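You operate a simulated robot arm through the tools that you are given. There is no shell and no other tool. Be economical: measure what you need, move in short steps, check, and stop when the job is done.

Carry out the task below with a simulated robot arm. There is one attempt and no reset: what you move stays moved.

TASK
Put the four pods back in the rack, each in the well of its colour.
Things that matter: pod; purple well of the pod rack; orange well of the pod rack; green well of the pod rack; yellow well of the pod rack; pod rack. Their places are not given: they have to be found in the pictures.

It is judged by the outcome, as a careful person would: the job done as asked, and still so three seconds after it is handed in. It fails if anything else is knocked over, pushed out of place, dropped, spilled or broken.

THE ROBOT
A 7-joint arm with a two-finger parallel gripper, fixed in place. Base frame: the origin is at the foot of the arm, x ahead of it, y to its left, z up; the work surface is at about z = 0.91. Lengths are in m, angles in degrees, forces in N, time in s.
With the tool pointing down near the work surface it reaches from about 0.28 to 0.68 m from the base axis. Its first joint turns from -66.0 to 66.0 degrees. Payload 1.57 kg.
Tool frame: the origin (TCP) lies between the finger pads and is the grasp point; the fingertips stand 0.03 m ahead of it; z points along the fingers, y is the line along which they close. The gripper opens to 0.11 m. The fingers are 0.024 m wide and 0.012 m thick; the gripper's body (0.048 by 0.112 m) begins 0.078 m behind the TCP.
Orientation is that of the tool frame in the base frame, as a unit quaternion [w, x, y, z]. With the fingers straight down and closing along the base's y, the tool's x points along the base's -x, its y along +y and its z along -z.

THE INTERFACE
- The arm moves only by the tool arm_command. Its argument "increments" is a list of rows, each an object of numbers (a shift or turn left out is 0, a gripper value left out holds the last): "gripper": the opening, from 0 (shut) to 1 (fully open); "x", "y", "z": the shift along the base's x, y, z in units of 30 mm (1.0 is 30 mm); "ax", "ay", "az": the turn, a rotation vector about the base's x, y, z in units of 6 degrees (1.0 is 6 degrees). In form: [{"gripper": .., "x": .., "y": .., "z": .., "ax": .., "ay": .., "az": ..}, ...]. A call has 1 to 12 rows; each row shifts and turns the commanded pose from where the row before left it. A call with a number of a shift or a turn outside -1 to 1 is refused whole. A row lasts 0.2 s, in which the tool goes at most 0.05 m and 8.6 degrees; a call with a longer step from one row to the next is refused whole, and so is a gripper value outside its range. A pose out of reach is approached as far as the arm can. The call stops where the force on the tool passes 90 N (or 10 N more than at its start, if that is more) or the arm is blocked; 0.2 s more then pass. The fingers move at their own pace (about 0.108 m/s each) and stop on an object; they squeeze with about 23 N. The grip force told is the motor's: it shows also when the fingers shut on nothing. Time passes only in rows, and 0.2 s behind the last, so rows that do not move let the fingers close. It gives the time, the measured TCP pose, the force on the tool (base axes), the opening and the grip force at its end, in the units of the frame above (readings bear some noise).
- Cameras (640 x 400 px; columns grow to the right, rows downward): "scene" is fixed at [0.1779, -0.3964, 1.4156]; the picture's right is [0.67, -0.74, 0.00], its down [-0.35, -0.32, -0.88] and it looks along [0.65, 0.59, -0.47] (base axes); focal length 368 px, centre (320, 200). "wrist" rides on the gripper at [-0.036, 0, -0.08] in the tool frame; the picture's right is [0.00, -1.00, 0.00], its down [0.97, 0.00, -0.24] and it looks along [0.24, 0.00, 0.97] (tool axes); focal length 218 px, centre (320, 200).
- get_image(camera): a new picture of that camera. No time passes.
- measure_at(camera, pixels): there is no depth. For up to 12 entries [column, row, z] of the newest picture of that camera ("zoom" is the newest enlarged one), the place [x, y] in the base frame at which the ray of that pixel passes the height z, good to about 0.002 m. No time passes.
- enlarge(camera, box): a new picture of the part [left, top, right, bottom] of that camera's present view, enlarged. No time passes.
- hand_in(): hands the job in; it is judged then, once.

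Work in short steps. Measure before you move; look again where a grasp or a placing could have gone wrong, and mend it. You have 80 turns and 54 pictures in all, those below and enlarged ones among them. Open the gripper and draw the arm clear of the work before you hand the job in, unless the task says otherwise; then end with one line.

The tools are called after ">>>" as name(argument=value, ...) on one line, values as JSON. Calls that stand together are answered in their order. arm_command: Moves the arm, as the interface text tells. Its arguments: {"type":"object","properties":{"increments":{"type":"array","items":{"type":"object","properties":{"gripper":{"type":"number"},"x":{"type":"number"},"y":{"type":"number"},"z":{"type":"number"},"ax":{"type":"number"},"ay":{"type":"number"},"az":{"type":"number"}}}}},"required":["increments"]} The other tools are called the same way: get_image (camera) takes a picture; measure_at (camera, pixels) gives the place at which the rays of pixels pass given heights; enlarge (camera, box) takes an enlarged picture of a part of a camera's view; hand_in () hands the job in.

At the start:

```text
clock: 0.0
position: [0.4126, -0.1071, 1.2297]
tool_rot: [0.0, -0.001, 1.0, -0.001]
force: [-0.5, 0.8, -0.3]
grip_width: 0.1102
finger_force: 0.1
```

scene: 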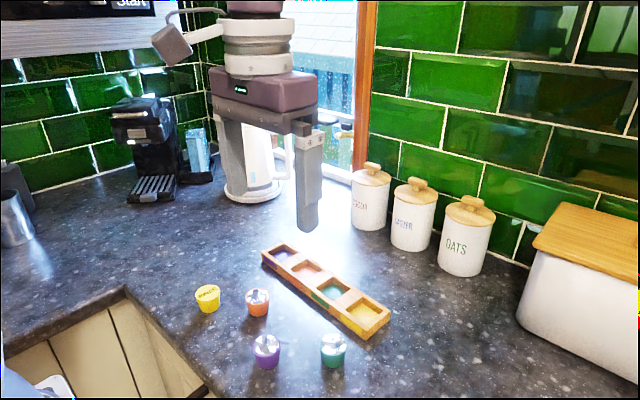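
wrist: 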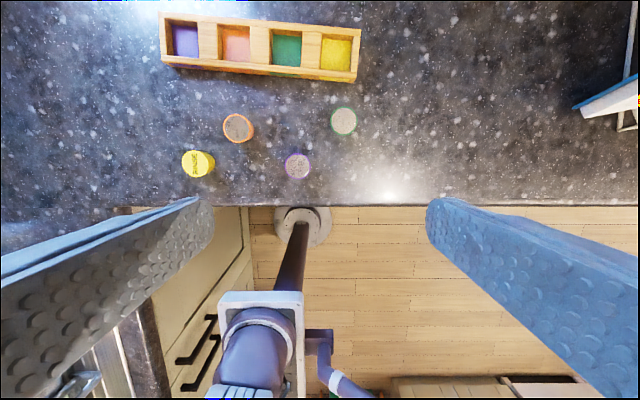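

The wrist picture shows the rack at the top and four pods below it; I enlarge both views to see the shapes before measuring.

>>> enlarge(camera="scene", box=[180, 230, 400, 380])

>>> enlarge(camera="wrist", box=[140, 0, 380, 200])

```text
2.67 times, centred on (290, 305) of scene
```

zoom: 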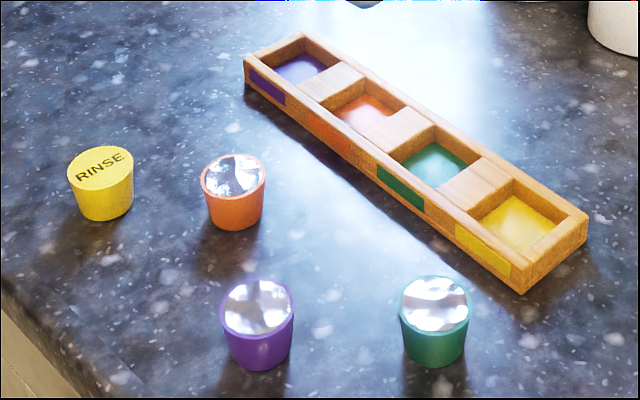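

```text
2.00 times, centred on (260, 100) of wrist
```

zoom: 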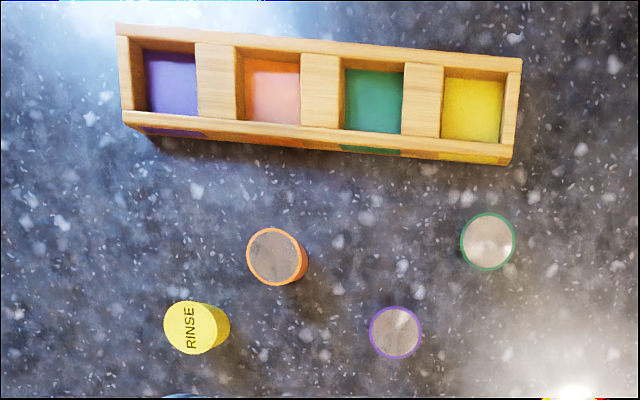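

Pods appear upright with the wide lid up. I measure pod tops and rack features in both cameras, at candidate heights, to get height and position.

>>> measure_at(camera="zoom", pixels=[[275, 256, 0.945], [190, 328, 0.945], [396, 332, 0.945], [488, 242, 0.945], [461, 242, 0.945], [515, 242, 0.945], [116, 24, 0.94], [521, 60, 0.94], [124, 123, 0.94], [513, 158, 0.94], [171, 83, 0.92], [473, 108, 0.92]])

>>> measure_at(camera="scene", pixels=[[257.6, 295.5, 0.945], [207.5, 292, 0.945], [266.5, 345, 0.945], [333, 343.5, 0.945], [285, 246, 0.94], [382, 308, 0.94], [264, 252, 0.94], [360, 330, 0.94], [266, 366, 0.91], [331, 366, 0.91], [260, 315, 0.91], [217, 310, 0.91]])

```text
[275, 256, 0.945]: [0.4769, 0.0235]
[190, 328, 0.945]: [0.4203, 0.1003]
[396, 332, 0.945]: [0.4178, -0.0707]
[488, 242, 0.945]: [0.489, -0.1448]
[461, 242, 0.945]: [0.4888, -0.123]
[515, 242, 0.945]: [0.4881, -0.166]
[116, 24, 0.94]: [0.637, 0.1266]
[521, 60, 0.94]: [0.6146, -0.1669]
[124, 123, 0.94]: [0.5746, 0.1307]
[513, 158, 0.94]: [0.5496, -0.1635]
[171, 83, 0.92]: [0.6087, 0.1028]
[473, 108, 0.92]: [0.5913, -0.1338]
```

```text
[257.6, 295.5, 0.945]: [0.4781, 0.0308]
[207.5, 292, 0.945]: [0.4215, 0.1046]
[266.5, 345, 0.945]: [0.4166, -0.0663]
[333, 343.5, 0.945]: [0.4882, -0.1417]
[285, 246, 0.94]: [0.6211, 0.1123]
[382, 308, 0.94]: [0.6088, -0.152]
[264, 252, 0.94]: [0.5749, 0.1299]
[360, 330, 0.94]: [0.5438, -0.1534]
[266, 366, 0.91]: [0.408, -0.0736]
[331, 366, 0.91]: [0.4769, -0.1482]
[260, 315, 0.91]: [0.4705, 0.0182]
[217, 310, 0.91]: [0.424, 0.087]
```

Rack is tilted about 5° and the pods are ~43 mm across. I enlarge closer to get rack height, well size and pod height.

>>> enlarge(camera="scene", box=[300, 270, 400, 345])

>>> enlarge(camera="wrist", box=[150, 0, 370, 90])

```text
5.33 times, centred on (350, 308) of scene
```

zoom: 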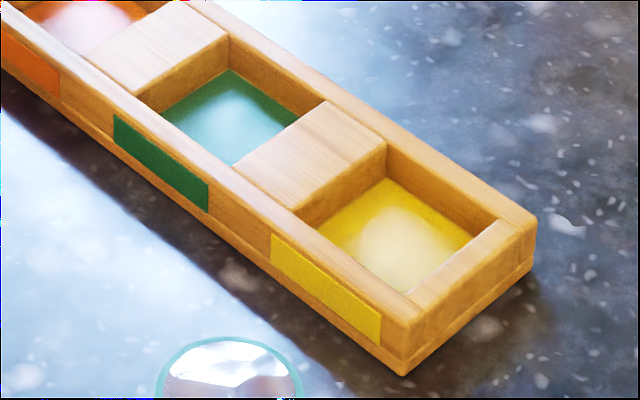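

```text
2.91 times, centred on (260, 45) of wrist
```

zoom: 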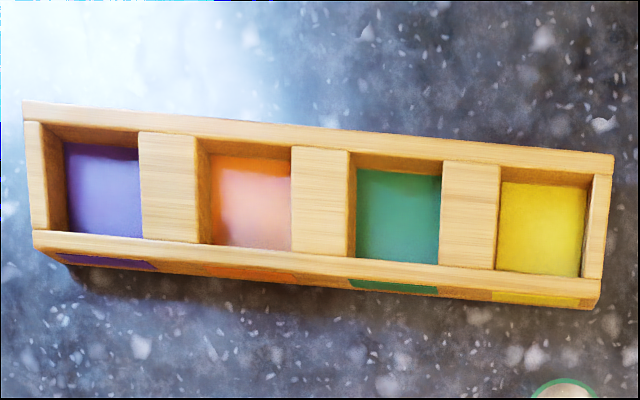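

Rack corner is ~10 px tall, implying rack top near z 0.933, pod height ~0.036. I measure well openings at that height.

>>> measure_at(camera="zoom", pixels=[[40, 122, 0.933], [139, 133, 0.933], [49, 229, 0.933], [142, 238, 0.933], [198, 137, 0.933], [293, 147, 0.933], [196, 243, 0.933], [291, 251, 0.933], [349, 257, 0.933], [443, 265, 0.933], [497, 270, 0.933], [583, 278, 0.933]])

>>> measure_at(camera="zoom", pixels=[[350, 152, 0.933], [444, 161, 0.933], [501, 166, 0.933], [594, 175, 0.933], [22, 100, 0.933], [613, 153, 0.933], [33, 231, 0.933], [600, 282, 0.933], [63, 146, 0.915], [141, 237, 0.915], [501, 183, 0.915], [583, 277, 0.915]])

```text
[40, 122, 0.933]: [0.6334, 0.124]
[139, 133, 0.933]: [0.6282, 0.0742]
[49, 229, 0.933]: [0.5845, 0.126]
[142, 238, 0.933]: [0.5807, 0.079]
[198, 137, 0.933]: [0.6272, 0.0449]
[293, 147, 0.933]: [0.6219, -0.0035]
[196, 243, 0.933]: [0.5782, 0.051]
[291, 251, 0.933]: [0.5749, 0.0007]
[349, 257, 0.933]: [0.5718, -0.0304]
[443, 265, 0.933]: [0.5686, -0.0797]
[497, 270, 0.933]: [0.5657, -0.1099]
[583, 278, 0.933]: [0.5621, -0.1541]
```

```text
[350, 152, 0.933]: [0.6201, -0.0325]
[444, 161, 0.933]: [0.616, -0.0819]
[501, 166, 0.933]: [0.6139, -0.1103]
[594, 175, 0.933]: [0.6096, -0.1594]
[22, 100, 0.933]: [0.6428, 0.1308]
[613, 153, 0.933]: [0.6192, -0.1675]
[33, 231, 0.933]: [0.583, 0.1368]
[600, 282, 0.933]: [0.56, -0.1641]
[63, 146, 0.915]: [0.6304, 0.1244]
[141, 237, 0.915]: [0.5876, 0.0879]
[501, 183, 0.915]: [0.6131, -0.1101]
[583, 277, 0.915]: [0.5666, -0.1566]
```

Well openings are ~49 mm square; centres: purple (0.607,0.101), orange (0.6005,0.023), green (0.594,-0.056), yellow (0.588,-0.133). Purple pod first, at about (0.417,-0.069): hover over it at z≈1.06 and look again.

>>> arm_command(increments=[{"gripper": 0.68, "x": 0.05, "y": 0.42, "z": -0.9}, {"x": 0.05, "y": 0.42, "z": -0.95}, {"x": 0.05, "y": 0.43, "z": -0.95}, {"z": -0.95}, {"z": -0.95}, {"z": -0.95}, {}])

>>> get_image(camera="wrist")

```text
clock: 1.6
position: [0.4173, -0.0688, 1.0607]
tool_rot: [0.0, 0.0, 1.0, 0.0]
force: [0.2, -0.8, 0.0]
grip_width: 0.0747
finger_force: 0.1
```

```text
47 pictures are left
```

wrist: 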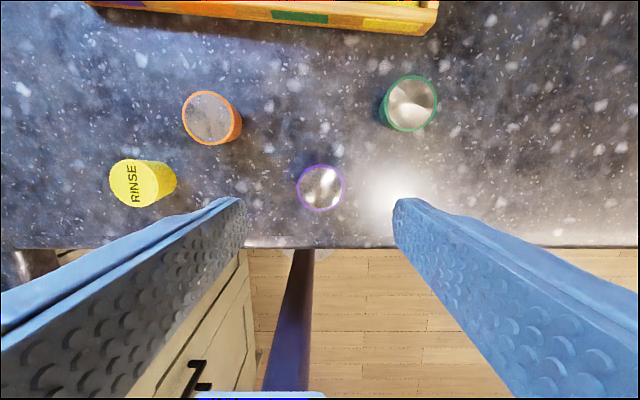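

The purple pod shows at (321,188), midway between the fingers. I measure all the pod tops here.

>>> measure_at(camera="wrist", pixels=[[321, 187, 0.946], [297, 187, 0.946], [345, 187, 0.946], [321, 164, 0.946], [321, 212, 0.946], [209, 118, 0.946], [134, 184, 0.946], [412, 102, 0.946]])

```text
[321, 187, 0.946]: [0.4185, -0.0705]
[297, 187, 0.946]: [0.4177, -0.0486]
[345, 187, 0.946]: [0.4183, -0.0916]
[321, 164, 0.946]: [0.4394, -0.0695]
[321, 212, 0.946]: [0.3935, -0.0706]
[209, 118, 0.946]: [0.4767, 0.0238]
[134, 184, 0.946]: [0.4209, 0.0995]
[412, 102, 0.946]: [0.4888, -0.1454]
```

Purple pod centre ≈ (0.4178,-0.070). I lower to TCP z≈0.963 (fingertips ~13 mm below the lid) and close.

>>> arm_command(increments=[{"y": -0.04, "z": -0.8}, {"z": -0.8}, {"z": -0.8}, {"z": -0.85}, {}, {"gripper": 0}, {}, {}, {}])

>>> enlarge(camera="scene", box=[180, 260, 380, 390])

```text
clock: 3.6
position: [0.4181, -0.069, 0.9652]
tool_rot: [0.0, -0.001, 1.0, 0.0]
force: [-0.2, -0.3, -0.5]
grip_width: 0.041
finger_force: 22.7
```

```text
3.08 times, centred on (280, 325) of scene
```

zoom: 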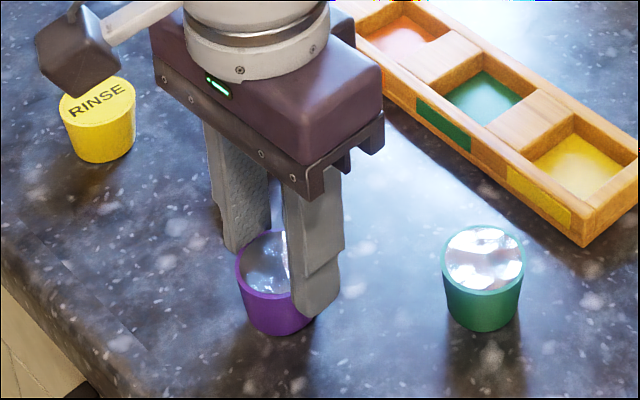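

Gripped at 41 mm. Lift 80 mm and carry over the purple well.

>>> arm_command(increments=[{"z": 0.6}, {"z": 1}, {"z": 1}, {"x": 0.898, "y": 0.81}, {"x": 0.898, "y": 0.81}, {"x": 0.898, "y": 0.81}, {"x": 0.898, "y": 0.81}, {"x": 0.898, "y": 0.81}, {"x": 0.898, "y": 0.81}, {"x": 0.898, "y": 0.81}, {}])

>>> get_image(camera="wrist")

>>> enlarge(camera="scene", box=[200, 180, 400, 345])

```text
clock: 6.0
position: [0.6053, 0.1018, 1.0412]
tool_rot: [-0.001, 0.001, 1.0, 0.0]
force: [0.0, 0.4, -1.1]
grip_width: 0.0411
finger_force: 23.1
```

```text
45 pictures are left
```

wrist: 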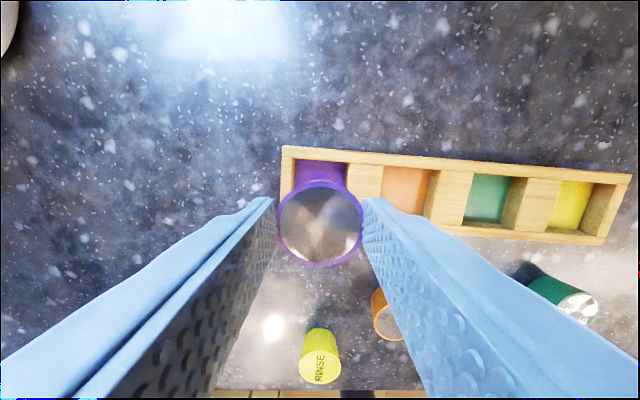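

```text
2.42 times, centred on (300, 262) of scene
```

zoom: 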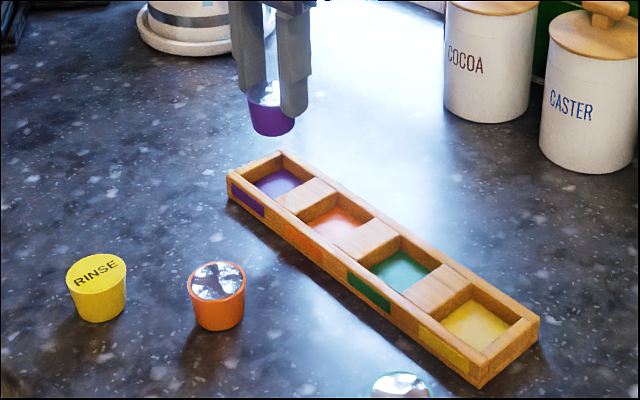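

The pod is held upright. I verify well geometry and held-pod position in this view.

>>> measure_at(camera="wrist", pixels=[[321, 223, 1.022], [293, 158, 0.933], [347, 164, 0.933], [284, 147, 0.933], [631, 175, 0.933], [602, 245, 0.933], [565, 181, 0.933], [617, 184, 0.933], [530, 234, 0.933], [580, 238, 0.933], [383, 168, 0.933], [435, 171, 0.933]])

```text
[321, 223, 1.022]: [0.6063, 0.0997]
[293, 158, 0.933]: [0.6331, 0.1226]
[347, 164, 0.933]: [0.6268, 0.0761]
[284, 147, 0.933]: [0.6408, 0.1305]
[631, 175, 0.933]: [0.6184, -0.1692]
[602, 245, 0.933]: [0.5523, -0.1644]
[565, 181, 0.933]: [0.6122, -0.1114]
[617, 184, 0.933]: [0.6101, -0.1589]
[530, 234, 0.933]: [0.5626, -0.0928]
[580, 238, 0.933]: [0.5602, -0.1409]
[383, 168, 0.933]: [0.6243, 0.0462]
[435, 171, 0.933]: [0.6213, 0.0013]
```

All agrees. Lower to ~0.975 and then gently in small steps.

>>> arm_command(increments=[{"z": -0.7}, {"z": -0.7}, {"z": -0.5}, {"z": -0.2}, {"z": -0.1}, {}])

>>> enlarge(camera="scene", box=[240, 200, 340, 275])

```text
clock: 7.4
position: [0.6049, 0.1005, 0.9751]
tool_rot: [0.001, 0.0, 1.0, 0.0]
force: [-0.5, 0.8, -0.7]
grip_width: 0.041
finger_force: 23.1
```

```text
5.33 times, centred on (290, 238) of scene
```

zoom: 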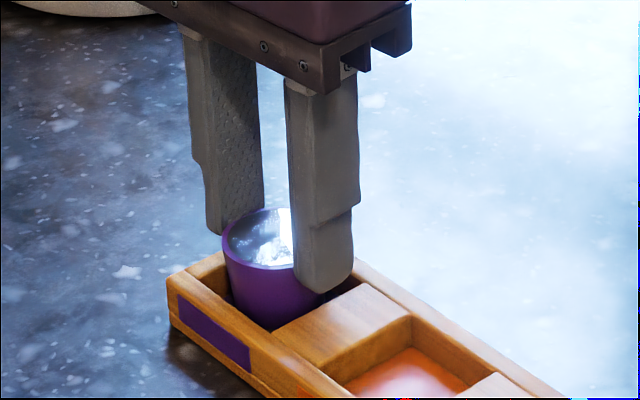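

The pod is entering the well with fingers still above the wood. Lower in small steps until contact or z≈0.968.

>>> arm_command(increments=[{"z": -0.08}, {"z": -0.08}, {"z": -0.08}, {}])

>>> enlarge(camera="scene", box=[240, 200, 340, 275])

```text
clock: 8.4
position: [0.6065, 0.1016, 0.97]
tool_rot: [0.002, 0.001, 1.0, 0.0]
force: [-0.2, 0.2, 20.5]
grip_width: 0.0411
finger_force: 23.4
```

```text
5.33 times, centred on (290, 238) of scene
```

zoom: 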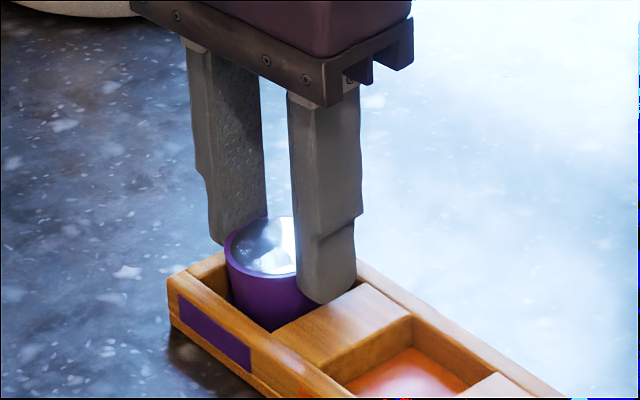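

20 N upward: pod is on the well floor (TCP 0.970). Ease up 1 mm, open to ~60 mm and lift.

>>> arm_command(increments=[{"z": 0.05}, {"gripper": 0.55}, {}, {"z": 0.3}, {"z": 0.8}, {"z": 1}, {"z": 0.4}, {}])

>>> enlarge(camera="scene", box=[200, 180, 400, 345])

```text
clock: 10.2
position: [0.606, 0.1005, 1.0458]
tool_rot: [0.0, 0.0, 1.0, -0.001]
force: [-0.3, 0.2, 0.3]
grip_width: 0.0604
finger_force: 0.1
```

```text
2.42 times, centred on (300, 262) of scene
```

zoom: 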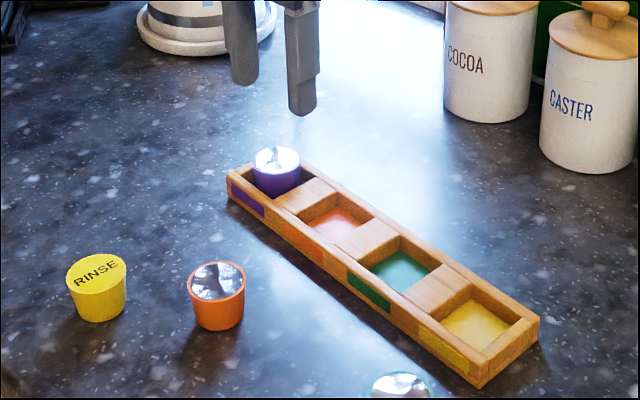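

Purple is seated and the rack has not moved. Next, the orange pod at (0.4768, 0.024): move over, descend to z≈0.964, close.

>>> arm_command(increments=[{"gripper": 0.68, "x": -0.86, "y": -0.51}, {"x": -0.86, "y": -0.51}, {"x": -0.86, "y": -0.51}, {"x": -0.86, "y": -0.51}, {"x": -0.867, "y": -0.51}, {}, {"z": -0.9}, {"z": -0.9}, {"z": -0.7}, {}])

>>> get_image(camera="wrist")

```text
clock: 12.4
position: [0.476, 0.0241, 0.9705]
tool_rot: [0.001, 0.0, 1.0, 0.0]
force: [1.2, 0.1, 0.1]
grip_width: 0.0747
finger_force: 0.0
```

```text
40 pictures are left
```

wrist: 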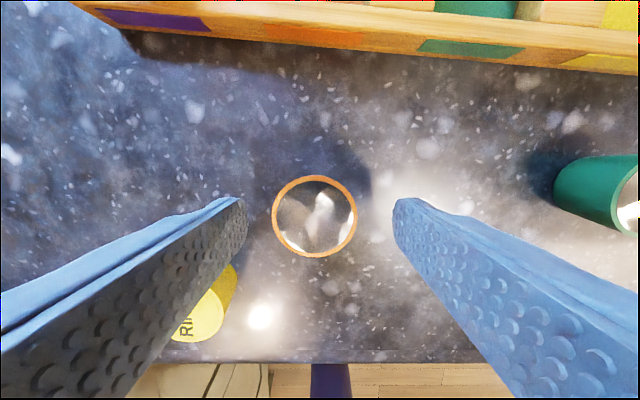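

Orange pod at (315,216), about 2 mm left of the finger midline; shift y +2 mm, lower 6 mm and close.

>>> arm_command(increments=[{"y": 0.07, "z": -0.1}, {"z": -0.1}, {"gripper": 0}, {}, {}, {}])

>>> get_image(camera="wrist")

```text
clock: 13.8
position: [0.4765, 0.0267, 0.9644]
tool_rot: [0.0, -0.001, 1.0, 0.0]
force: [0.5, -1.5, 2.4]
grip_width: 0.0406
finger_force: 22.9
```

```text
39 pictures are left
```

wrist: 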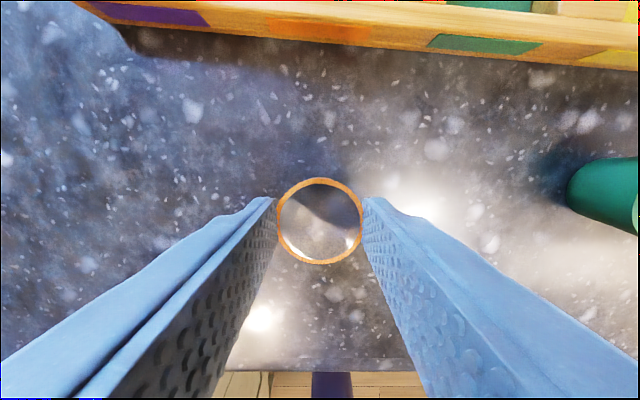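

Held (40.6 mm). Lift, carry over the orange well (0.6, 0.0235) and descend to about 0.978.

>>> arm_command(increments=[{"z": 0.6}, {"z": 1}, {"z": 1}, {"x": 0.82, "y": -0.02}, {"x": 0.82, "y": -0.02}, {"x": 0.82, "y": -0.02}, {"x": 0.82, "y": -0.02}, {"x": 0.83, "y": -0.02}, {}, {"z": -0.9}, {"z": -0.7}, {}])

>>> get_image(camera="wrist")

>>> enlarge(camera="scene", box=[260, 220, 360, 295])

```text
clock: 16.4
position: [0.6005, 0.0235, 0.9929]
tool_rot: [0.0, 0.0, 1.0, 0.0]
force: [0.0, 0.7, 0.2]
grip_width: 0.0408
finger_force: 22.9
```

```text
38 pictures are left
```

wrist: 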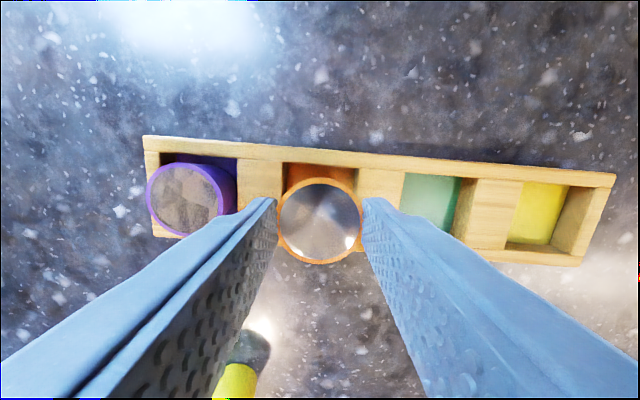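

```text
5.33 times, centred on (310, 258) of scene
```

zoom: 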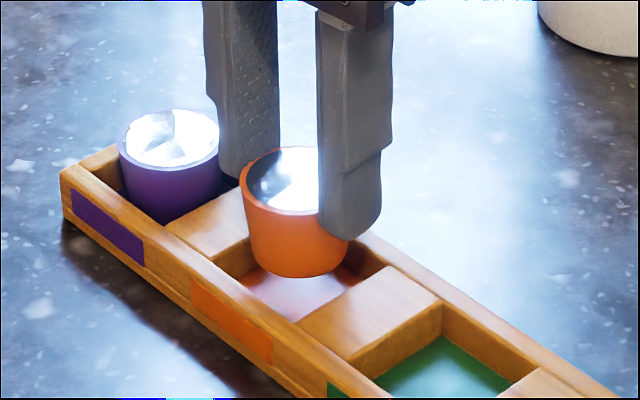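

Aligned over the orange well. Lower by ~23 mm with fine steps at the end.

>>> arm_command(increments=[{"z": -0.3}, {"z": -0.2}, {"z": -0.1}, {"z": -0.08}, {"z": -0.07}, {}])

```text
clock: 17.8
position: [0.5991, 0.0222, 0.9728]
tool_rot: [0.001, 0.0, 1.0, 0.0]
force: [-1.2, -0.8, 8.2]
grip_width: 0.0406
finger_force: 22.7
```

8 N of contact at 0.973; check that it is the floor, not a wall.

>>> enlarge(camera="scene", box=[260, 220, 360, 295])

```text
5.33 times, centred on (310, 258) of scene
```

zoom: 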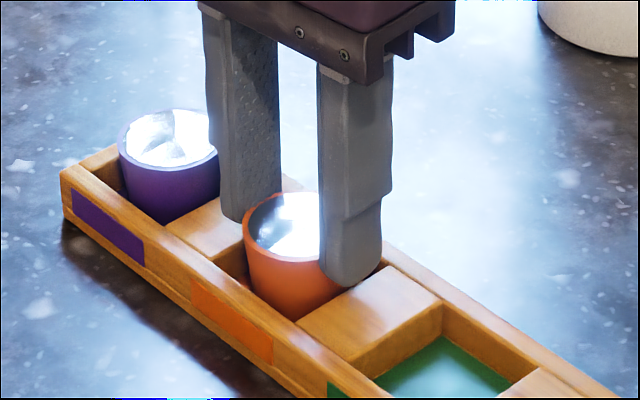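

It sits in the well like the purple one. Release and lift.

>>> arm_command(increments=[{"gripper": 0.55}, {}, {"z": 0.3}, {"z": 0.8}, {"z": 1}, {"z": 0.4}, {}])

>>> enlarge(camera="scene", box=[200, 200, 400, 365])

>>> get_image(camera="wrist")

```text
clock: 19.4
position: [0.5992, 0.0234, 1.0474]
tool_rot: [0.0, 0.0, 1.0, 0.0]
force: [-1.2, 0.1, -0.6]
grip_width: 0.0604
finger_force: 0.1
```

```text
2.42 times, centred on (300, 282) of scene
```

zoom: 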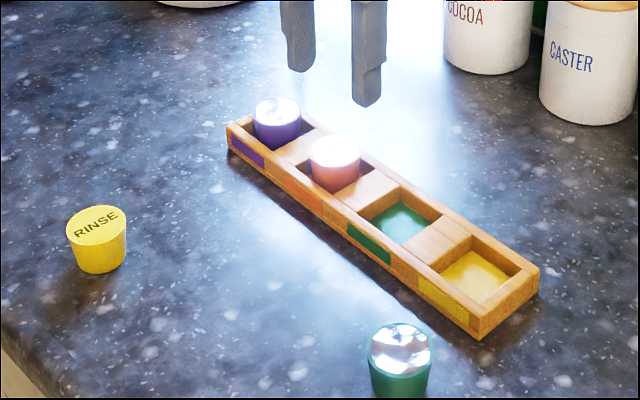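

```text
34 pictures are left
```

wrist: 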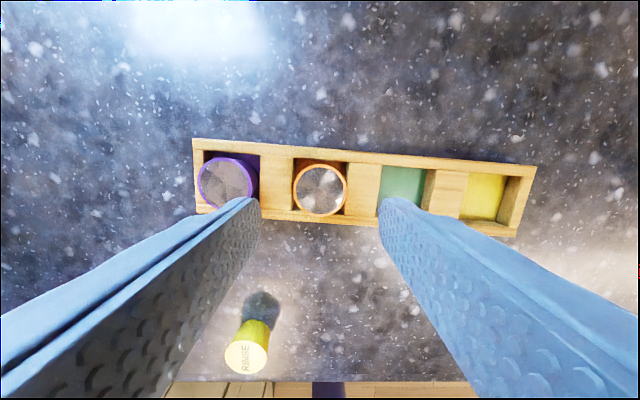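

Orange is seated. Next green at (0.4888,-0.144): move over, descend partly, look.

>>> arm_command(increments=[{"gripper": 0.68, "x": -0.615, "y": -0.93}, {"x": -0.615, "y": -0.93}, {"x": -0.615, "y": -0.93}, {"x": -0.615, "y": -0.93}, {"x": -0.615, "y": -0.93}, {"x": -0.615, "y": -0.93}, {}, {"z": -0.9}, {"z": -0.9}, {"z": -0.75}, {}])

>>> get_image(camera="wrist")

```text
clock: 21.8
position: [0.4887, -0.1436, 0.9702]
tool_rot: [0.0, 0.0, 1.0, 0.0]
force: [-0.1, -0.8, 0.3]
grip_width: 0.0747
finger_force: 0.0
```

```text
33 pictures are left
```

wrist: 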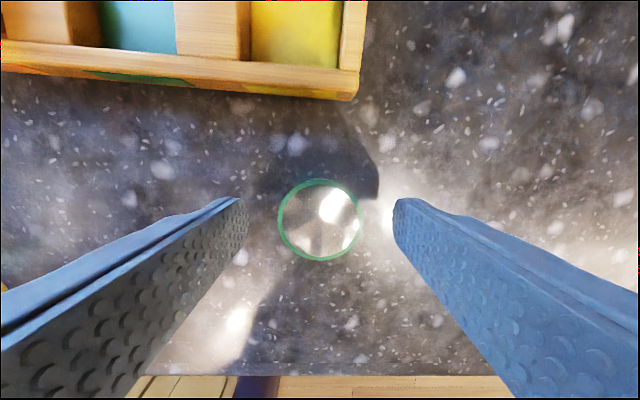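

Centred at (320,220). Lower 6 mm and close.

>>> arm_command(increments=[{"z": -0.1}, {"z": -0.1}, {"gripper": 0}, {}, {}, {}])

```text
clock: 23.2
position: [0.4888, -0.1447, 0.9638]
tool_rot: [0.0, 0.0, 1.0, 0.001]
force: [-0.6, -0.6, -0.1]
grip_width: 0.041
finger_force: 22.8
```

Held. Lift and carry to the green well (0.594,-0.0555).

>>> arm_command(increments=[{"z": 0.6}, {"z": 1}, {"z": 1}, {"x": 0.875, "y": 0.733}, {"x": 0.875, "y": 0.733}, {"x": 0.875, "y": 0.733}, {"x": 0.875, "y": 0.733}, {}, {"z": -0.9}, {"z": -0.7}, {}])

>>> get_image(camera="wrist")

>>> enlarge(camera="scene", box=[290, 240, 390, 315])

```text
clock: 25.6
position: [0.5942, -0.0565, 0.9938]
tool_rot: [0.0, 0.0, 1.0, 0.0]
force: [-0.2, -0.3, -0.1]
grip_width: 0.041
finger_force: 23.1
```

```text
32 pictures are left
```

wrist: 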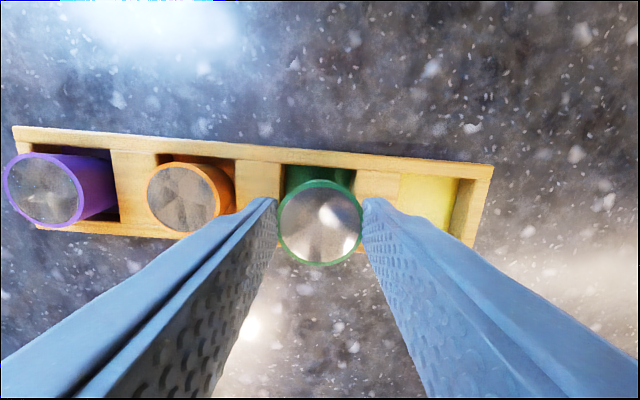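

```text
5.33 times, centred on (340, 278) of scene
```

zoom: 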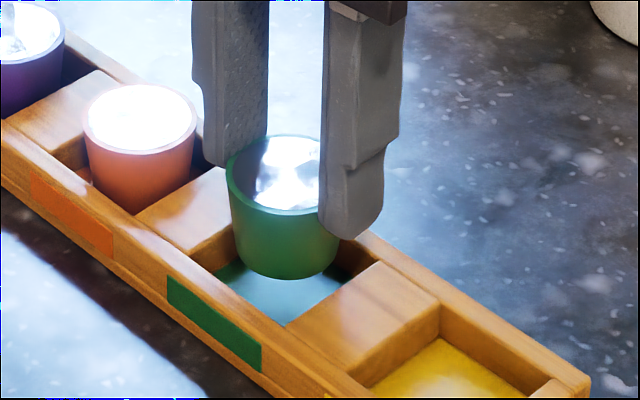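

Well aligned; lower gently as before.

>>> arm_command(increments=[{"z": -0.3}, {"z": -0.2}, {"z": -0.1}, {"z": -0.08}, {"z": -0.07}, {}])

>>> enlarge(camera="scene", box=[290, 240, 390, 315])

```text
clock: 27.0
position: [0.5938, -0.0553, 0.9722]
tool_rot: [0.002, 0.0, 1.0, 0.0]
force: [-0.5, -0.3, 9.2]
grip_width: 0.0407
finger_force: 22.7
```

```text
5.33 times, centred on (340, 278) of scene
```

zoom: 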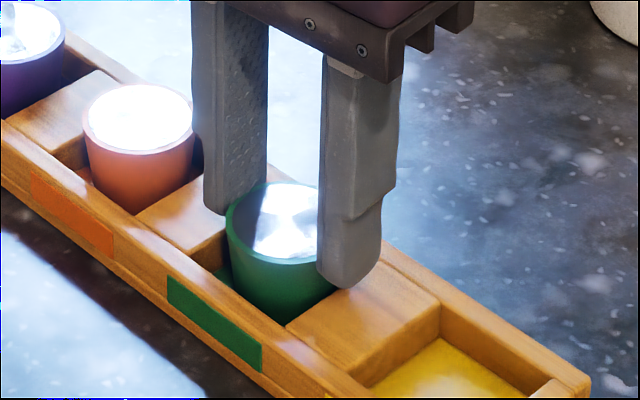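

Seated at the same depth. Release and lift clear.

>>> arm_command(increments=[{"gripper": 0.55}, {}, {"z": 0.3}, {"z": 0.8}, {"z": 1}, {"z": 0.4}, {}])

>>> arm_command(increments=[{"gripper": 0.68, "x": -0.962, "y": 0.871}, {"x": -0.962, "y": 0.871}, {"x": -0.962, "y": 0.871}, {"x": -0.962, "y": 0.871}, {"x": -0.962, "y": 0.871}, {"x": -0.962, "y": 0.871}, {}, {"z": -0.7}, {}])

>>> get_image(camera="wrist")

>>> enlarge(camera="scene", box=[180, 200, 400, 365])

```text
clock: 28.6
position: [0.5936, -0.0574, 1.0467]
tool_rot: [0.0, 0.001, 1.0, 0.0]
force: [0.6, -0.1, 0.4]
grip_width: 0.0606
finger_force: 0.0
```

```text
clock: 30.6
position: [0.4203, 0.1005, 1.0249]
tool_rot: [0.0, 0.0, 1.0, 0.0]
force: [0.5, -0.1, 0.3]
grip_width: 0.0749
finger_force: 0.1
```

```text
29 pictures are left
```

wrist: 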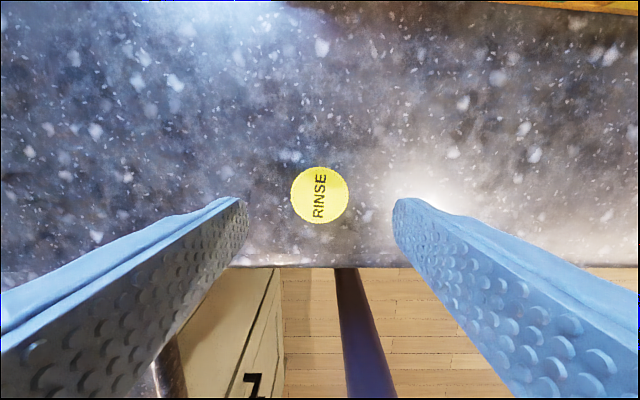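

```text
2.42 times, centred on (290, 282) of scene
```

zoom: 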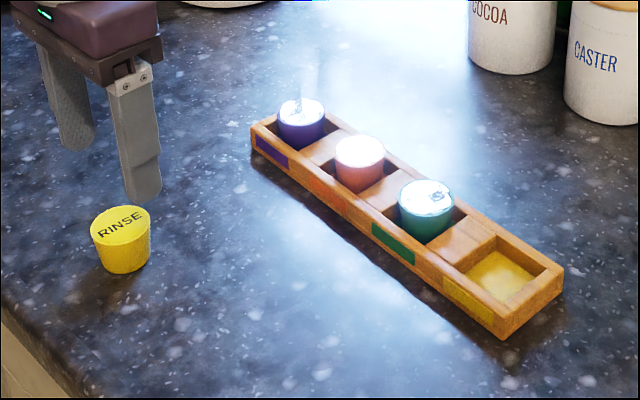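

Three pods seated; yellow is centred at (320,195). Lower to z≈0.9645 and close.

>>> arm_command(increments=[{"z": -0.7}, {"z": -0.7}, {"z": -0.6}, {}, {"gripper": 0}, {}, {}, {}])

>>> get_image(camera="wrist")

```text
clock: 32.4
position: [0.4209, 0.1019, 0.9646]
tool_rot: [-0.001, 0.001, 1.0, -0.001]
force: [1.0, 0.4, -0.5]
grip_width: 0.0406
finger_force: 23.7
```

```text
27 pictures are left
```

wrist: 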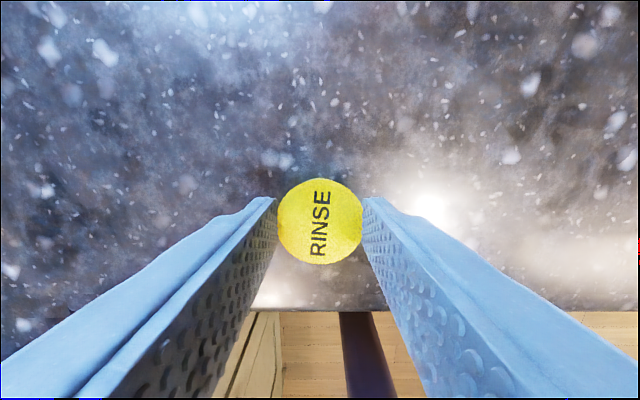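

Held. Lift and carry to the yellow well (0.5875,-0.134).

>>> arm_command(increments=[{"z": 0.6}, {"z": 1}, {"z": 1}, {"x": 0.695, "y": -0.98}, {"x": 0.695, "y": -0.98}, {"x": 0.695, "y": -0.98}, {"x": 0.695, "y": -0.98}, {"x": 0.695, "y": -0.98}, {"x": 0.695, "y": -0.98}, {"x": 0.695, "y": -0.98}, {"x": 0.695, "y": -0.98}, {}])

>>> arm_command(increments=[{"z": -0.9}, {"z": -0.7}, {}])

>>> get_image(camera="wrist")

>>> enlarge(camera="scene", box=[310, 260, 410, 335])

```text
clock: 35.0
position: [0.588, -0.1336, 1.0444]
tool_rot: [0.0, 0.0, 1.0, -0.001]
force: [-0.3, -0.6, -0.3]
grip_width: 0.0411
finger_force: 23.1
```

```text
clock: 35.8
position: [0.5879, -0.1332, 0.9953]
tool_rot: [-0.001, 0.0, 1.0, 0.0]
force: [-0.2, -0.3, 0.7]
grip_width: 0.041
finger_force: 23.2
```

```text
26 pictures are left
```

wrist: 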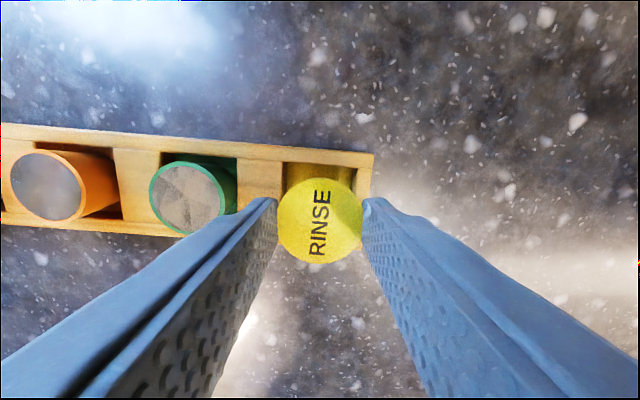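

```text
5.33 times, centred on (360, 298) of scene
```

zoom: 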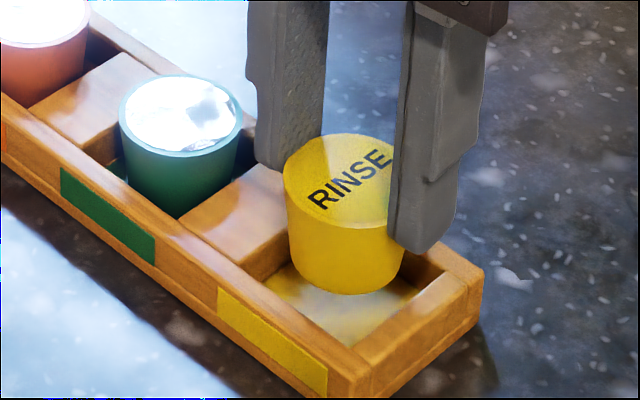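

Aligned with the yellow well; lower gently (z 0.995 → ~0.972).

>>> arm_command(increments=[{"z": -0.35}, {"z": -0.2}, {"z": -0.1}, {"z": -0.08}, {"z": -0.07}, {}])

>>> enlarge(camera="scene", box=[310, 260, 410, 335])

```text
clock: 37.2
position: [0.5877, -0.134, 0.9728]
tool_rot: [0.002, 0.0, 1.0, 0.0]
force: [-0.5, 1.4, 22.1]
grip_width: 0.0409
finger_force: 22.6
```

```text
5.33 times, centred on (360, 298) of scene
```

zoom: 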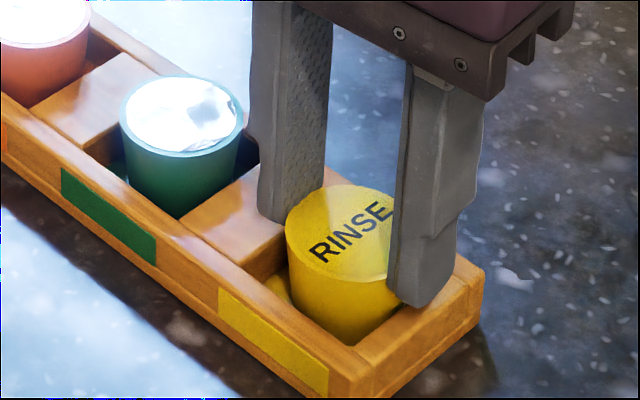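

It is on the floor of its well. Release, lift well clear and check.

>>> arm_command(increments=[{"z": 0.04}, {"gripper": 0.55}, {}, {"z": 0.3}, {"z": 0.8}, {"z": 1}, {"z": 1}, {"x": -0.8, "z": 1}, {"x": -0.8, "z": 1}, {"x": -0.8, "z": 0.5}, {"gripper": 1}, {}])

>>> get_image(camera="wrist")

>>> enlarge(camera="scene", box=[240, 220, 400, 345])

```text
clock: 39.8
position: [0.5148, -0.1341, 1.1423]
tool_rot: [0.0, 0.0, 1.0, -0.001]
force: [-0.5, -0.1, 0.7]
grip_width: 0.11
finger_force: 0.1
```

```text
23 pictures are left
```

wrist: 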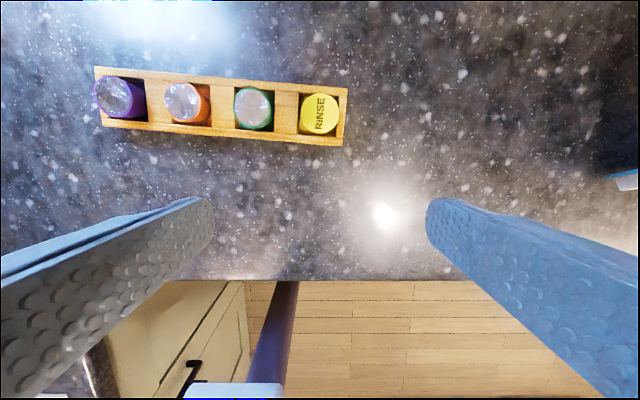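

```text
3.20 times, centred on (320, 282) of scene
```

zoom: 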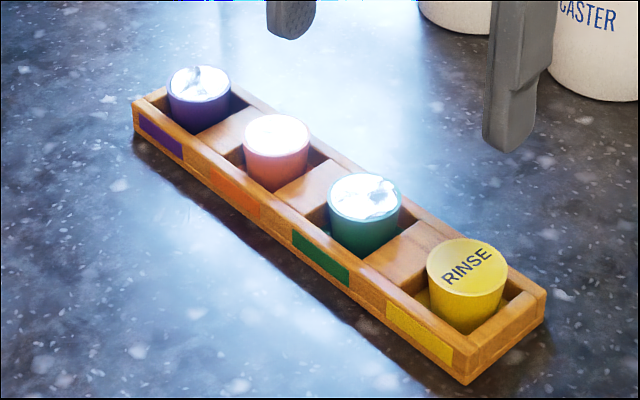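

All four pods stand upright in the wells of their own colour, the rack is where it was, and the arm is clear. Handing in.

>>> hand_in()

```text
The job is handed in.
```

All four pods are back in the rack, each upright in the well of its own colour; the rack wasn't visibly moved, and the job is handed in with the gripper open and the arm clear.
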